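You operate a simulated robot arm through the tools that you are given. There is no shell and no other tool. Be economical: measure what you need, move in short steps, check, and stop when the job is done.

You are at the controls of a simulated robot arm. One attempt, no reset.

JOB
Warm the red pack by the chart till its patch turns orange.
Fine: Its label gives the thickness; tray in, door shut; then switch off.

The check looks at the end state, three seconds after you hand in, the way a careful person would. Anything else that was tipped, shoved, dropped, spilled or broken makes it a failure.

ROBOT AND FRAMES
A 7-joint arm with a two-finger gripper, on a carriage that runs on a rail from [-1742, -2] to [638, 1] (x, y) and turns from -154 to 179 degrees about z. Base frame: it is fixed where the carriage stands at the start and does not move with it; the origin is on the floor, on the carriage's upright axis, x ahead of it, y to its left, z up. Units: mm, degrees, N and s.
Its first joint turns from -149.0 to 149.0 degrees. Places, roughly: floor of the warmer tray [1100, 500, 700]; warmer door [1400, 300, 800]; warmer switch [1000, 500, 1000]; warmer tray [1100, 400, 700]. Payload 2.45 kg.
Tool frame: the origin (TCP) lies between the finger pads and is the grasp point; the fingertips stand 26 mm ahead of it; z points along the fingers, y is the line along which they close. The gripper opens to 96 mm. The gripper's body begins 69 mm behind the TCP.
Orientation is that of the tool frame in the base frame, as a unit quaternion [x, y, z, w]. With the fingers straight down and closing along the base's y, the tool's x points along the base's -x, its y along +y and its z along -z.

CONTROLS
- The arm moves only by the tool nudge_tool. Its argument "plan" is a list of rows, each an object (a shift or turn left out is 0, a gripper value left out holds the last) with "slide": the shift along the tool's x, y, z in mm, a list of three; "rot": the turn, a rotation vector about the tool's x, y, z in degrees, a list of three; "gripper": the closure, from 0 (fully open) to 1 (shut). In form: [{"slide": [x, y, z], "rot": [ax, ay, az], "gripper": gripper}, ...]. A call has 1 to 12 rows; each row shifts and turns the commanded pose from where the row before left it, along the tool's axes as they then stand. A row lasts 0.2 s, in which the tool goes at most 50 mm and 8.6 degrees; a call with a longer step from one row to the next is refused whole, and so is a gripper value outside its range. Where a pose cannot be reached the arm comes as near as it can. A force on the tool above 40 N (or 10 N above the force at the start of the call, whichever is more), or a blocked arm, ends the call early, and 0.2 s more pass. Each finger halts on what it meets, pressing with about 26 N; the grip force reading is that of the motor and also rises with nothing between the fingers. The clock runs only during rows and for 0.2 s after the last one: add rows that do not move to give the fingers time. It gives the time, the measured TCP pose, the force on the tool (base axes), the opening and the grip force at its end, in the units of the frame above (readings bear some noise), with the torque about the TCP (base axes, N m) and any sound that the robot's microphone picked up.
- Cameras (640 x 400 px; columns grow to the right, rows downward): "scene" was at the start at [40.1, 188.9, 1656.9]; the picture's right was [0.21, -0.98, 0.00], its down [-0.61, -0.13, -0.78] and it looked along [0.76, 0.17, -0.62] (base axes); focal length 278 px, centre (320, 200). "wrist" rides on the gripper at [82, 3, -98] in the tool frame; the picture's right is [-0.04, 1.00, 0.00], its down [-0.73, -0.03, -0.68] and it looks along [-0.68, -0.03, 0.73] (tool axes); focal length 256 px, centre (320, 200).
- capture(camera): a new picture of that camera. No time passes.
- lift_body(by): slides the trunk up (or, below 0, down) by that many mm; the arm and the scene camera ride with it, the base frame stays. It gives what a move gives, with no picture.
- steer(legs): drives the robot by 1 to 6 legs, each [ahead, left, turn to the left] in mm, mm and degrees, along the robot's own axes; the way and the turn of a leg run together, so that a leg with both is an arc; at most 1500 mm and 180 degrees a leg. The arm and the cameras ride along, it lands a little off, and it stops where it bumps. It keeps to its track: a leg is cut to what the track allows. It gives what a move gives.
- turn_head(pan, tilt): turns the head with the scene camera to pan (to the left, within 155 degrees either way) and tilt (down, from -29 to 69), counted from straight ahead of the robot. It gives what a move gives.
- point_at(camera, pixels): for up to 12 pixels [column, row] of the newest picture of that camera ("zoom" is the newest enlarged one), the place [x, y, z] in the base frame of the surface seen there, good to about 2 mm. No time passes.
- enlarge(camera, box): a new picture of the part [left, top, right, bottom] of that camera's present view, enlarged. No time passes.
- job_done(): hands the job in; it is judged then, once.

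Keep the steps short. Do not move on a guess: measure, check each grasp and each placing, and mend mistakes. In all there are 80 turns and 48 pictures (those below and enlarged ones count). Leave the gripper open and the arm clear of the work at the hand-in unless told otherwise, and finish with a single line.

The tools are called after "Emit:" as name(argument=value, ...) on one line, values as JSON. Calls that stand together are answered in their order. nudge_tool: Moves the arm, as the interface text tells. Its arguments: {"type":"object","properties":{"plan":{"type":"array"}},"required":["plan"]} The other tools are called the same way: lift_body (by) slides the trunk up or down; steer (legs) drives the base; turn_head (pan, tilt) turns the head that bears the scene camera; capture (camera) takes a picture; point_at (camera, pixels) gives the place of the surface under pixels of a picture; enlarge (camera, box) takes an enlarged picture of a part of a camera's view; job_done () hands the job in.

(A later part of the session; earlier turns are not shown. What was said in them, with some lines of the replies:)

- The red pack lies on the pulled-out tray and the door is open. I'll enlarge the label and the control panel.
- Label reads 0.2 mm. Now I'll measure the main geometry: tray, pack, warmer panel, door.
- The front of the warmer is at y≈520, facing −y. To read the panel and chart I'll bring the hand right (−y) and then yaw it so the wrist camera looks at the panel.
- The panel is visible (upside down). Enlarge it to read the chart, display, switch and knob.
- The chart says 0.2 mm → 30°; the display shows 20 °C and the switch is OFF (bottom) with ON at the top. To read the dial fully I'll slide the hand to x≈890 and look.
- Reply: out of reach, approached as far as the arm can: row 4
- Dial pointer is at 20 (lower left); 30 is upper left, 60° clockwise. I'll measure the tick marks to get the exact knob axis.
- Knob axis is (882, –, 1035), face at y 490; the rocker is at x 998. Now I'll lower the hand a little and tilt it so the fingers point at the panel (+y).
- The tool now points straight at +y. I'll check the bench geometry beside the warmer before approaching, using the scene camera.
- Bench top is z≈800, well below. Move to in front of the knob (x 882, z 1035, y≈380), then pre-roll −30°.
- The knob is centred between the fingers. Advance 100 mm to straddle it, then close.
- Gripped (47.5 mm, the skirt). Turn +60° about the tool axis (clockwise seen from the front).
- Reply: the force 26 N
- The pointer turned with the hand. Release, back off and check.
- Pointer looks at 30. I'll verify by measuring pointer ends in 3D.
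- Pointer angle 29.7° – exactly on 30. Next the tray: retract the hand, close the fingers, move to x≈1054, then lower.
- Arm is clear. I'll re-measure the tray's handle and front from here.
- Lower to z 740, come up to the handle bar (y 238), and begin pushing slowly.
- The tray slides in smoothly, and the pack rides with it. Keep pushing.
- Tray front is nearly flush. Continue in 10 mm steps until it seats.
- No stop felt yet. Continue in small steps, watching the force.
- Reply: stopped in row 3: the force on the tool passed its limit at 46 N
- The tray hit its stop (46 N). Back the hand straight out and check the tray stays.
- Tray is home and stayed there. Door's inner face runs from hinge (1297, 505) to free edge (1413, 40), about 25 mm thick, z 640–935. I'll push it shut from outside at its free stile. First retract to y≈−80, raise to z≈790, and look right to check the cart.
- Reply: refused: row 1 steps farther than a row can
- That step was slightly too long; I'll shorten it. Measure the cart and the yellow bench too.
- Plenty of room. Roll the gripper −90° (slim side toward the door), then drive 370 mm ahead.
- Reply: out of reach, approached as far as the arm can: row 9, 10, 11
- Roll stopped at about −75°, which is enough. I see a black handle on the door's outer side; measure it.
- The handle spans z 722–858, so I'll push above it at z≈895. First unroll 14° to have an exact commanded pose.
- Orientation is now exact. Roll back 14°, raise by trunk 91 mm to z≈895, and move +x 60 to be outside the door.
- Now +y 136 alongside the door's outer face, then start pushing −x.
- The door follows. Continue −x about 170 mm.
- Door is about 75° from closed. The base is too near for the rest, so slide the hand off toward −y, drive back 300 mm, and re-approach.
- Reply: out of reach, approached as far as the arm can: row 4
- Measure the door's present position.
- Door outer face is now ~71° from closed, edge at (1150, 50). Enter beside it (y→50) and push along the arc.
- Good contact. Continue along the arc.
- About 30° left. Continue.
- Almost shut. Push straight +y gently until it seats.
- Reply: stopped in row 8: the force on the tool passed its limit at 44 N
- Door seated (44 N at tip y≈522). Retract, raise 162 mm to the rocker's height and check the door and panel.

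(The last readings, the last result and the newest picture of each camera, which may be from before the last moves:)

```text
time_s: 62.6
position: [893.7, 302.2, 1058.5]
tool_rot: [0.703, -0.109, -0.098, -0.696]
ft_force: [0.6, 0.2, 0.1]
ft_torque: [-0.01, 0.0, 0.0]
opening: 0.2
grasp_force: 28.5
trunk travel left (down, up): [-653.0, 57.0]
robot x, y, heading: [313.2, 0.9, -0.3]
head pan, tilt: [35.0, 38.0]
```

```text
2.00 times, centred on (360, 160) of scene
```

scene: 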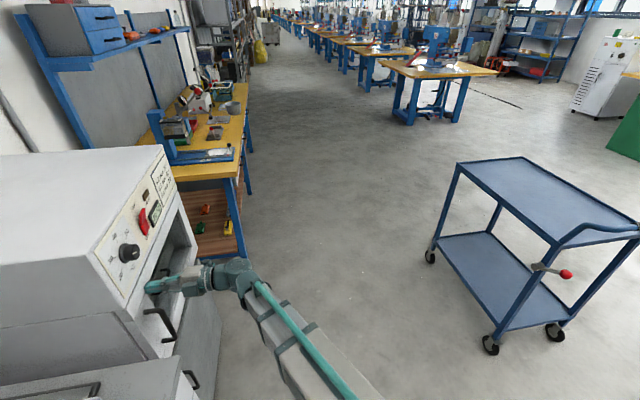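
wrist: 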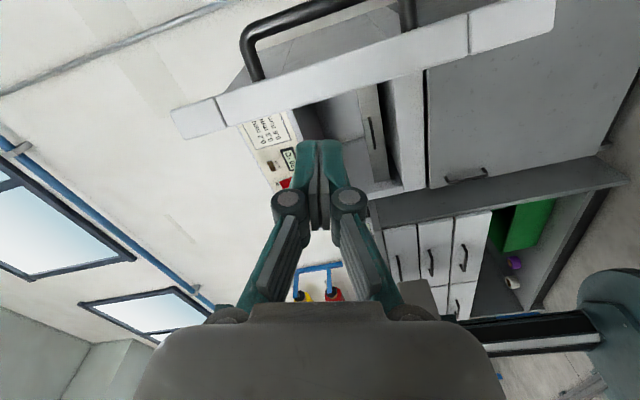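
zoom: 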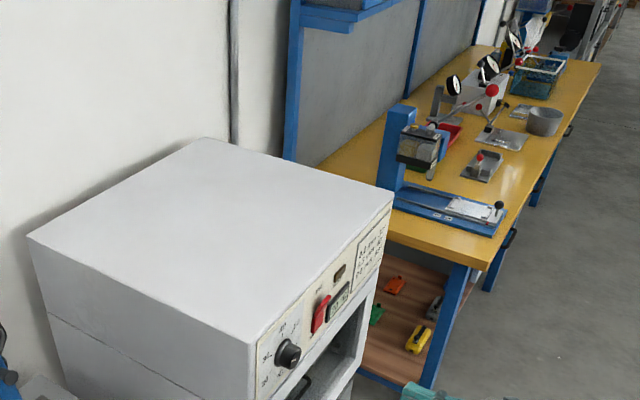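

The door is cut off in this view; tilt down more.

Emit:
turn_head(pan=35, tilt=50)

Emit:
enlarge(camera="scene", box=[260, 80, 500, 260])

Emit:
point_at(camera="zoom", pixels=[[215, 250], [290, 150], [200, 300], [260, 200]])

```text
time_s: 63.4
position: [895.1, 300.6, 1058.9]
tool_rot: [0.703, -0.109, -0.098, -0.696]
ft_force: [-0.8, -0.4, 0.1]
ft_torque: [0.04, 0.0, -0.01]
opening: 0.1
grasp_force: 28.3
trunk travel left (down, up): [-653.0, 57.0]
robot x, y, heading: [310.4, -0.4, 0.0]
head pan, tilt: [35.0, 50.0]
```

```text
2.22 times, centred on (380, 170) of scene
```

zoom: 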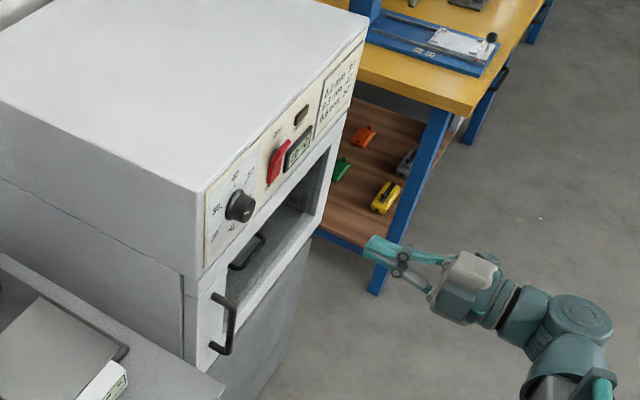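

```text
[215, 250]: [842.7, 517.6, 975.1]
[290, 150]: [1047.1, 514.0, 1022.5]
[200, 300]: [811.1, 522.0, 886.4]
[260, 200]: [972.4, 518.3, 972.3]
```

Door is flush and shut, tray inside, dial still at 30. Now align with the rocker (x 998, z ≈1056) and approach.

Emit:
nudge_tool(plan=[{"slide": [33, -9.8, 0]}, {"slide": [33, -9.8, 0]}, {"slide": [33, -9.8, 0]}, {"slide": [0, 0, 45]}, {"slide": [0, 0, 45]}, {"slide": [0, 0, 30]}])

Emit:
capture(camera="wrist")

```text
time_s: 64.8
position: [999.1, 418.1, 1058.2]
tool_rot: [0.702, -0.109, -0.097, -0.697]
ft_force: [-0.2, -0.3, -0.1]
ft_torque: [-0.04, 0.04, -0.02]
opening: 0.0
grasp_force: 28.9
trunk travel left (down, up): [-653.0, 57.0]
robot x, y, heading: [310.1, -1.9, -0.4]
head pan, tilt: [35.0, 50.0]
```

```text
18 pictures are left
```

wrist: 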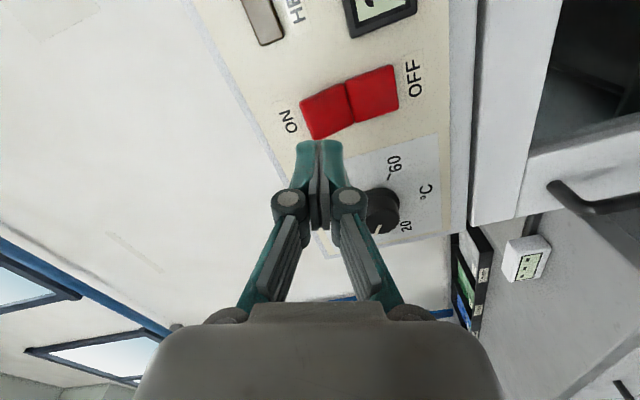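

Aligned with the ON half. Press in small steps.

Emit:
nudge_tool(plan=[{"slide": [0, 0, 35]}, {"slide": [0, 0, 15]}, {"slide": [0, 0, 6]}, {"slide": [0, 0, 4]}, {"slide": [0, 0, 3]}, {"slide": [0, 0, 3]}, {"slide": [0, 0, 2]}])

Emit:
nudge_tool(plan=[{"slide": [0, 0, -30]}, {"slide": [0, 0, -40]}])

Emit:
capture(camera="wrist")

```text
time_s: 66.4
position: [1000.5, 485.2, 1056.3]
tool_rot: [0.703, -0.109, -0.098, -0.696]
ft_force: [-1.3, -11.3, -1.1]
ft_torque: [-0.06, -0.04, 0.19]
opening: 5.9
grasp_force: 28.3
trunk travel left (down, up): [-653.0, 57.0]
robot x, y, heading: [313.7, 5.6, -0.3]
head pan, tilt: [35.0, 50.0]
```

```text
time_s: 67.0
position: [999.5, 416.1, 1054.8]
tool_rot: [0.703, -0.108, -0.098, -0.696]
ft_force: [0.6, -0.1, -0.7]
ft_torque: [-0.03, 0.03, -0.01]
opening: 0.2
grasp_force: 28.2
trunk travel left (down, up): [-653.0, 57.0]
robot x, y, heading: [312.0, 1.8, -0.6]
head pan, tilt: [35.0, 50.0]
```

```text
17 pictures are left
```

wrist: 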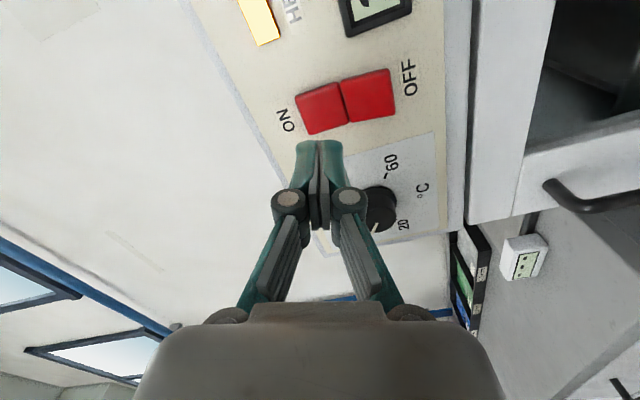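

HEAT lamp lit and rocker is ON. Now I'll set up a pose that looks through the door window: retract, roll back +73°, then pitch down 45° so the wrist camera looks level at the window.

Emit:
nudge_tool(plan=[{"slide": [0, 0, -45]}, {"slide": [0, 0, -45]}, {"slide": [0, 0, -45]}, {"rot": [0, 0, 8.2]}, {"rot": [0, 0, 8.2]}, {"rot": [0, 0, 8.2]}, {"rot": [0, 0, 8.2]}, {"rot": [0, 0, 8.2]}, {"rot": [0, 0, 8.2]}, {"rot": [0, 0, 8.2]}, {"rot": [0, 0, 8.2]}, {"rot": [0, 0, 7.7]}])

Emit:
nudge_tool(plan=[{"slide": [30, -20, 0]}, {"slide": [30, -20, 0]}, {"slide": [30, -20, 0]}, {"slide": [25, -20, 0]}, {"rot": [0, 7.5, 0]}, {"rot": [0, 7.5, 0]}, {"rot": [0, 7.5, 0]}, {"rot": [0, 7.5, 0]}, {"rot": [0, 7.5, 0]}, {"rot": [0, 7.5, 0]}])

Emit:
capture(camera="wrist")

```text
time_s: 69.6
position: [997.3, 282.1, 1059.5]
tool_rot: [-0.498, 0.507, 0.495, 0.5]
ft_force: [1.2, 0.3, 0.0]
ft_torque: [-0.02, -0.01, 0.0]
opening: 0.0
grasp_force: 29.2
trunk travel left (down, up): [-653.0, 57.0]
robot x, y, heading: [308.9, -3.9, -0.1]
head pan, tilt: [35.0, 50.0]
```

```text
time_s: 71.8
position: [1077.3, 280.2, 943.4]
tool_rot: [-0.65, 0.66, 0.265, 0.268]
ft_force: [0.1, -0.1, 0.1]
ft_torque: [-0.02, 0.02, 0.02]
opening: 0.4
grasp_force: 28.6
trunk travel left (down, up): [-653.0, 57.0]
robot x, y, heading: [311.2, -0.7, -0.3]
head pan, tilt: [35.0, 50.0]
```

```text
16 pictures are left
```

wrist: 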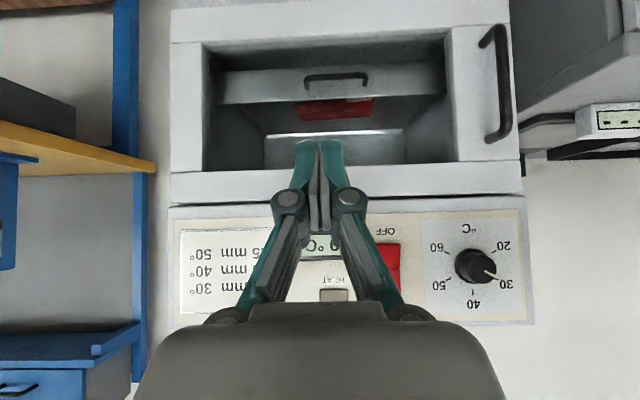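

The lip of the tray hides the patch; raise the hand ~95 mm for a steeper look.

Emit:
nudge_tool(plan=[{"slide": [-34, 0, -34]}, {"slide": [-34, 0, -34]}])

Emit:
enlarge(camera="wrist", box=[170, 0, 490, 200])

```text
time_s: 72.4
position: [1079.4, 278.8, 1040.1]
tool_rot: [-0.65, 0.66, 0.265, 0.269]
ft_force: [-0.7, 0.1, -0.2]
ft_torque: [-0.01, 0.01, 0.02]
opening: 0.0
grasp_force: 29.0
trunk travel left (down, up): [-653.0, 57.0]
robot x, y, heading: [312.5, 3.3, -0.7]
head pan, tilt: [35.0, 50.0]
```

```text
2.00 times, centred on (330, 100) of wrist
```

zoom: 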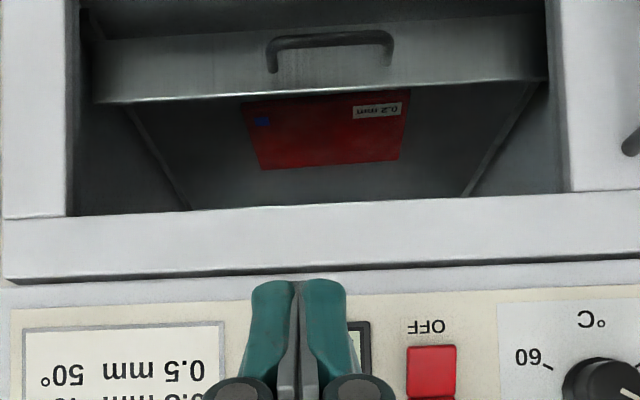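

Patch visible at zoom (263,121), still blue. I'll shift x to 998 (already in line with the switch) and wait.

Emit:
nudge_tool(plan=[{"slide": [0, 27, 0]}, {"slide": [0, 27, 0]}, {"slide": [0, 27, 0]}, {}, {}, {}, {}, {}, {}, {}, {}, {}])

Emit:
capture(camera="wrist")

```text
time_s: 75.0
position: [994.7, 280.7, 1040.9]
tool_rot: [-0.651, 0.66, 0.265, 0.267]
ft_force: [0.4, 0.2, -0.2]
ft_torque: [0.02, -0.01, -0.03]
opening: 0.1
grasp_force: 28.2
trunk travel left (down, up): [-653.0, 57.0]
robot x, y, heading: [313.8, 2.2, -0.1]
head pan, tilt: [35.0, 50.0]
```

```text
14 pictures are left
```

wrist: 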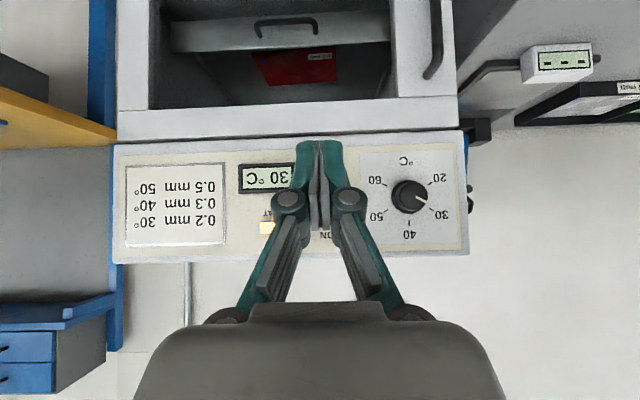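

Chamber is at 30 °C. Wait and look at the patch.

Emit:
nudge_tool(plan=[{}, {}, {}, {}, {}, {}, {}, {}, {}, {}, {}, {}])

Emit:
enlarge(camera="wrist", box=[230, 20, 390, 120])

```text
time_s: 77.6
position: [996.1, 281.9, 1041.4]
tool_rot: [-0.65, 0.66, 0.266, 0.267]
ft_force: [-0.5, 0.3, 0.5]
ft_torque: [-0.02, -0.01, 0.0]
opening: 0.0
grasp_force: 28.5
trunk travel left (down, up): [-653.0, 57.0]
robot x, y, heading: [310.9, -1.1, -0.1]
head pan, tilt: [35.0, 50.0]
```

```text
4.00 times, centred on (310, 70) of wrist
```

zoom: 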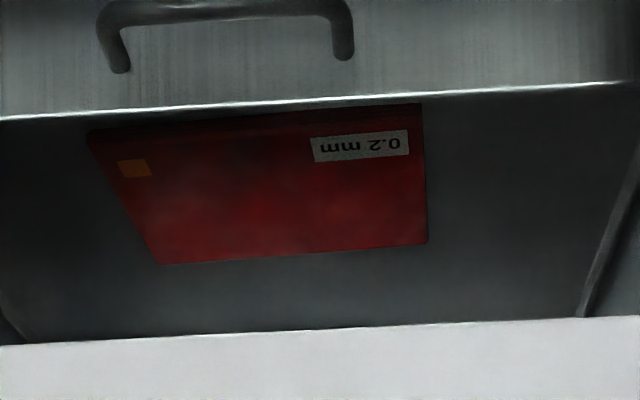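

The patch is orange. Switch off now: lower 18 mm to the OFF half and press.

Emit:
nudge_tool(plan=[{"slide": [12.5, 0, 12.9]}, {"slide": [-32.2, 0, 31.4]}, {"slide": [-32.2, 0, 31.4]}, {"slide": [-32.2, 0, 31.4]}, {"slide": [-30, 0, 29.2]}, {"slide": [-5, 0, 4.8]}, {"slide": [-3.6, 0, 3.5]}, {"slide": [-2.9, 0, 2.8]}, {"slide": [-2.9, 0, 2.8]}, {"slide": [-2, 0, 2]}])

Emit:
nudge_tool(plan=[{"slide": [21.5, 0, -20.9]}, {"slide": [32.2, 0, -31.4]}, {"slide": [32.2, 0, -31.4]}, {"slide": [32.2, 0, -31.4]}])

Emit:
capture(camera="wrist")

```text
time_s: 79.8
position: [999.4, 481.7, 1022.8]
tool_rot: [-0.65, 0.66, 0.266, 0.267]
ft_force: [-0.8, 0.3, 0.4]
ft_torque: [0.02, 0.02, 0.01]
opening: 0.1
grasp_force: 28.5
trunk travel left (down, up): [-653.0, 57.0]
robot x, y, heading: [309.1, -1.0, -0.4]
head pan, tilt: [35.0, 50.0]
```

```text
time_s: 80.8
position: [995.5, 314.1, 1019.5]
tool_rot: [-0.65, 0.66, 0.266, 0.267]
ft_force: [0.3, -0.2, -0.1]
ft_torque: [0.01, 0.01, 0.03]
opening: 0.1
grasp_force: 28.0
trunk travel left (down, up): [-653.0, 57.0]
robot x, y, heading: [309.6, -3.8, -0.1]
head pan, tilt: [35.0, 50.0]
```

```text
12 pictures are left
```

wrist: 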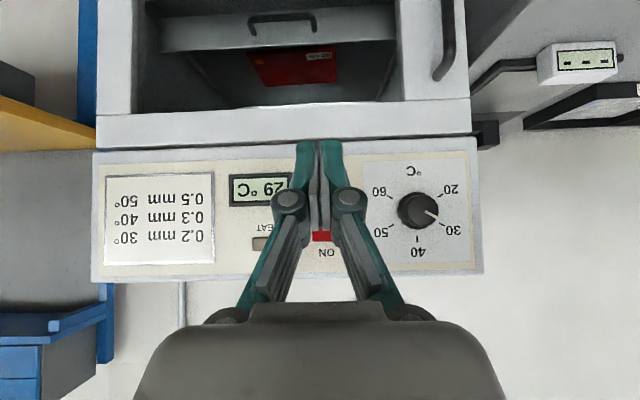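

HEAT lamp is dark and 29 °C, but I must confirm the rocker. Move aside and look.

Emit:
nudge_tool(plan=[{"slide": [0, -45, 0]}, {"slide": [0, -45, 0]}, {"slide": [0, -20, 0]}])

Emit:
enlarge(camera="wrist", box=[300, 100, 500, 280])

Emit:
point_at(camera="zoom", pixels=[[296, 165], [296, 180], [296, 200], [296, 215], [296, 230], [296, 245], [296, 260]])

```text
time_s: 81.6
position: [1106.6, 314.4, 1021.9]
tool_rot: [-0.65, 0.66, 0.265, 0.268]
ft_force: [0.1, -0.4, 0.2]
ft_torque: [-0.03, -0.01, 0.0]
opening: 0.1
grasp_force: 28.5
trunk travel left (down, up): [-653.0, 57.0]
robot x, y, heading: [310.2, -2.0, -0.4]
head pan, tilt: [35.0, 50.0]
```

```text
2.22 times, centred on (400, 190) of wrist
```

zoom: 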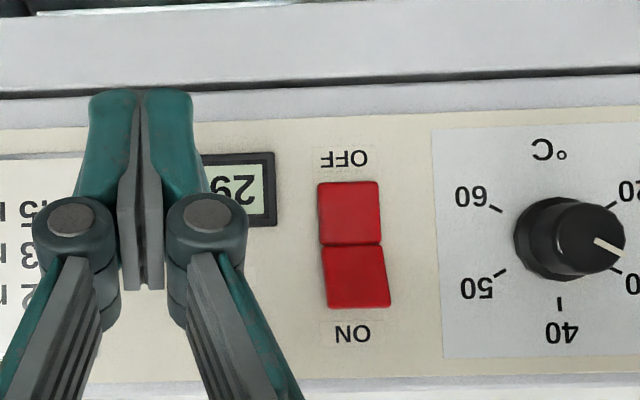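

```text
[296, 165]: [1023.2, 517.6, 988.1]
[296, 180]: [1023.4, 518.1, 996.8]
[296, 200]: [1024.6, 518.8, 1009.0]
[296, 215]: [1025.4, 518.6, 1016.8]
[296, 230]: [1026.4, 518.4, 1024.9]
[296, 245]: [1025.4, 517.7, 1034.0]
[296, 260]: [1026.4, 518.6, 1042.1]
```

Re-measure on the rocker itself (zoom column 350).

Emit:
point_at(camera="zoom", pixels=[[350, 188], [350, 200], [350, 220], [350, 238], [354, 250], [354, 270], [354, 290], [356, 302]])

```text
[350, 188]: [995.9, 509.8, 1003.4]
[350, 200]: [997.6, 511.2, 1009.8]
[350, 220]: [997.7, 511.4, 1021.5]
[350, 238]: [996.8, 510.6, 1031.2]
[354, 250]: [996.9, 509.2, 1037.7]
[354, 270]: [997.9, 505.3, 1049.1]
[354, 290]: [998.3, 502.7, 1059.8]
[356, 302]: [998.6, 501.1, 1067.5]
```

Rocker is OFF (top protrudes again as at the start). Retract, open the gripper, and take a final look.

Emit:
nudge_tool(plan=[{"slide": [32.2, 0, -31.4]}, {"slide": [32.2, 0, -31.4]}, {"slide": [32.2, 0, -31.4], "gripper": 0}, {"gripper": 0}, {"gripper": 0}, {"gripper": 0}])

Emit:
capture(camera="wrist")

Emit:
enlarge(camera="wrist", box=[230, 30, 470, 180])

Emit:
capture(camera="scene")

```text
time_s: 83.0
position: [1105.2, 177.7, 1022.1]
tool_rot: [-0.65, 0.66, 0.266, 0.268]
ft_force: [-0.2, -0.2, -0.5]
ft_torque: [0.0, 0.0, -0.03]
opening: 96.2
grasp_force: 0.1
trunk travel left (down, up): [-653.0, 57.0]
robot x, y, heading: [312.6, 0.7, -0.2]
head pan, tilt: [35.0, 50.0]
```

```text
10 pictures are left
```

wrist: 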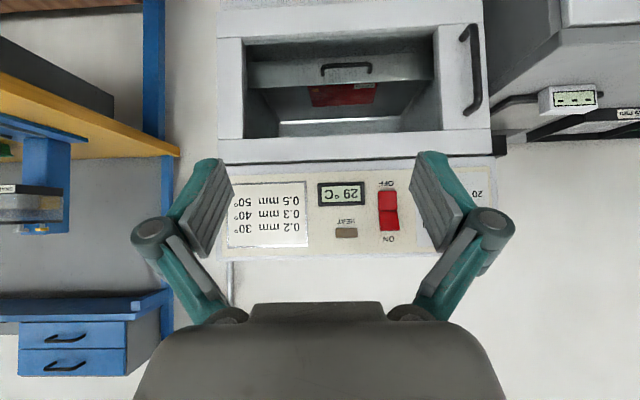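

```text
2.67 times, centred on (350, 105) of wrist
```

zoom: 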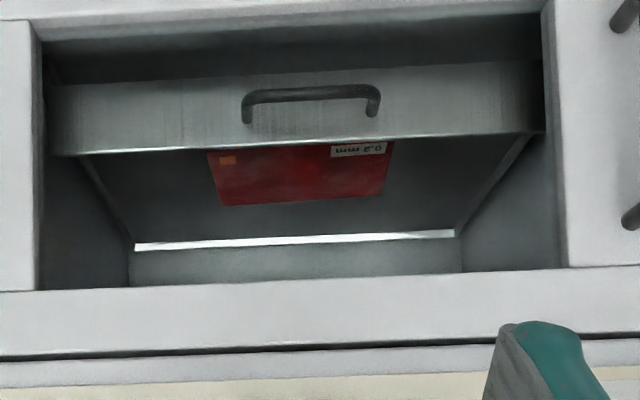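

```text
8 pictures are left
```

scene: 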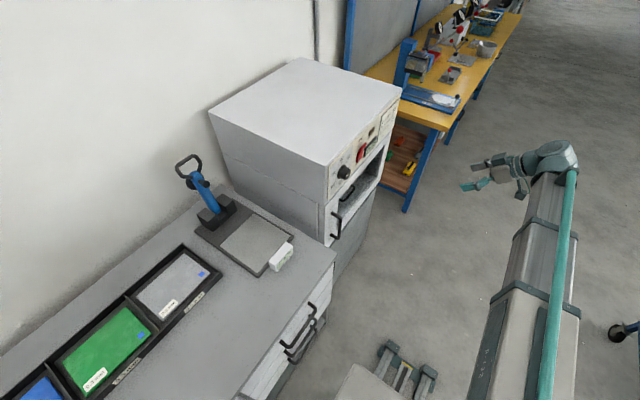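

The patch is orange, the tray is in, the door is shut, and the switch is off. The arm is clear with the gripper open, so I'm handing in.

Emit:
job_done()

```text
The job is handed in.
```

The red pack (0.2 mm) was warmed at the chart's 30° until its patch turned orange; the tray is in, the door shut, the warmer switched off, and the job is handed in.
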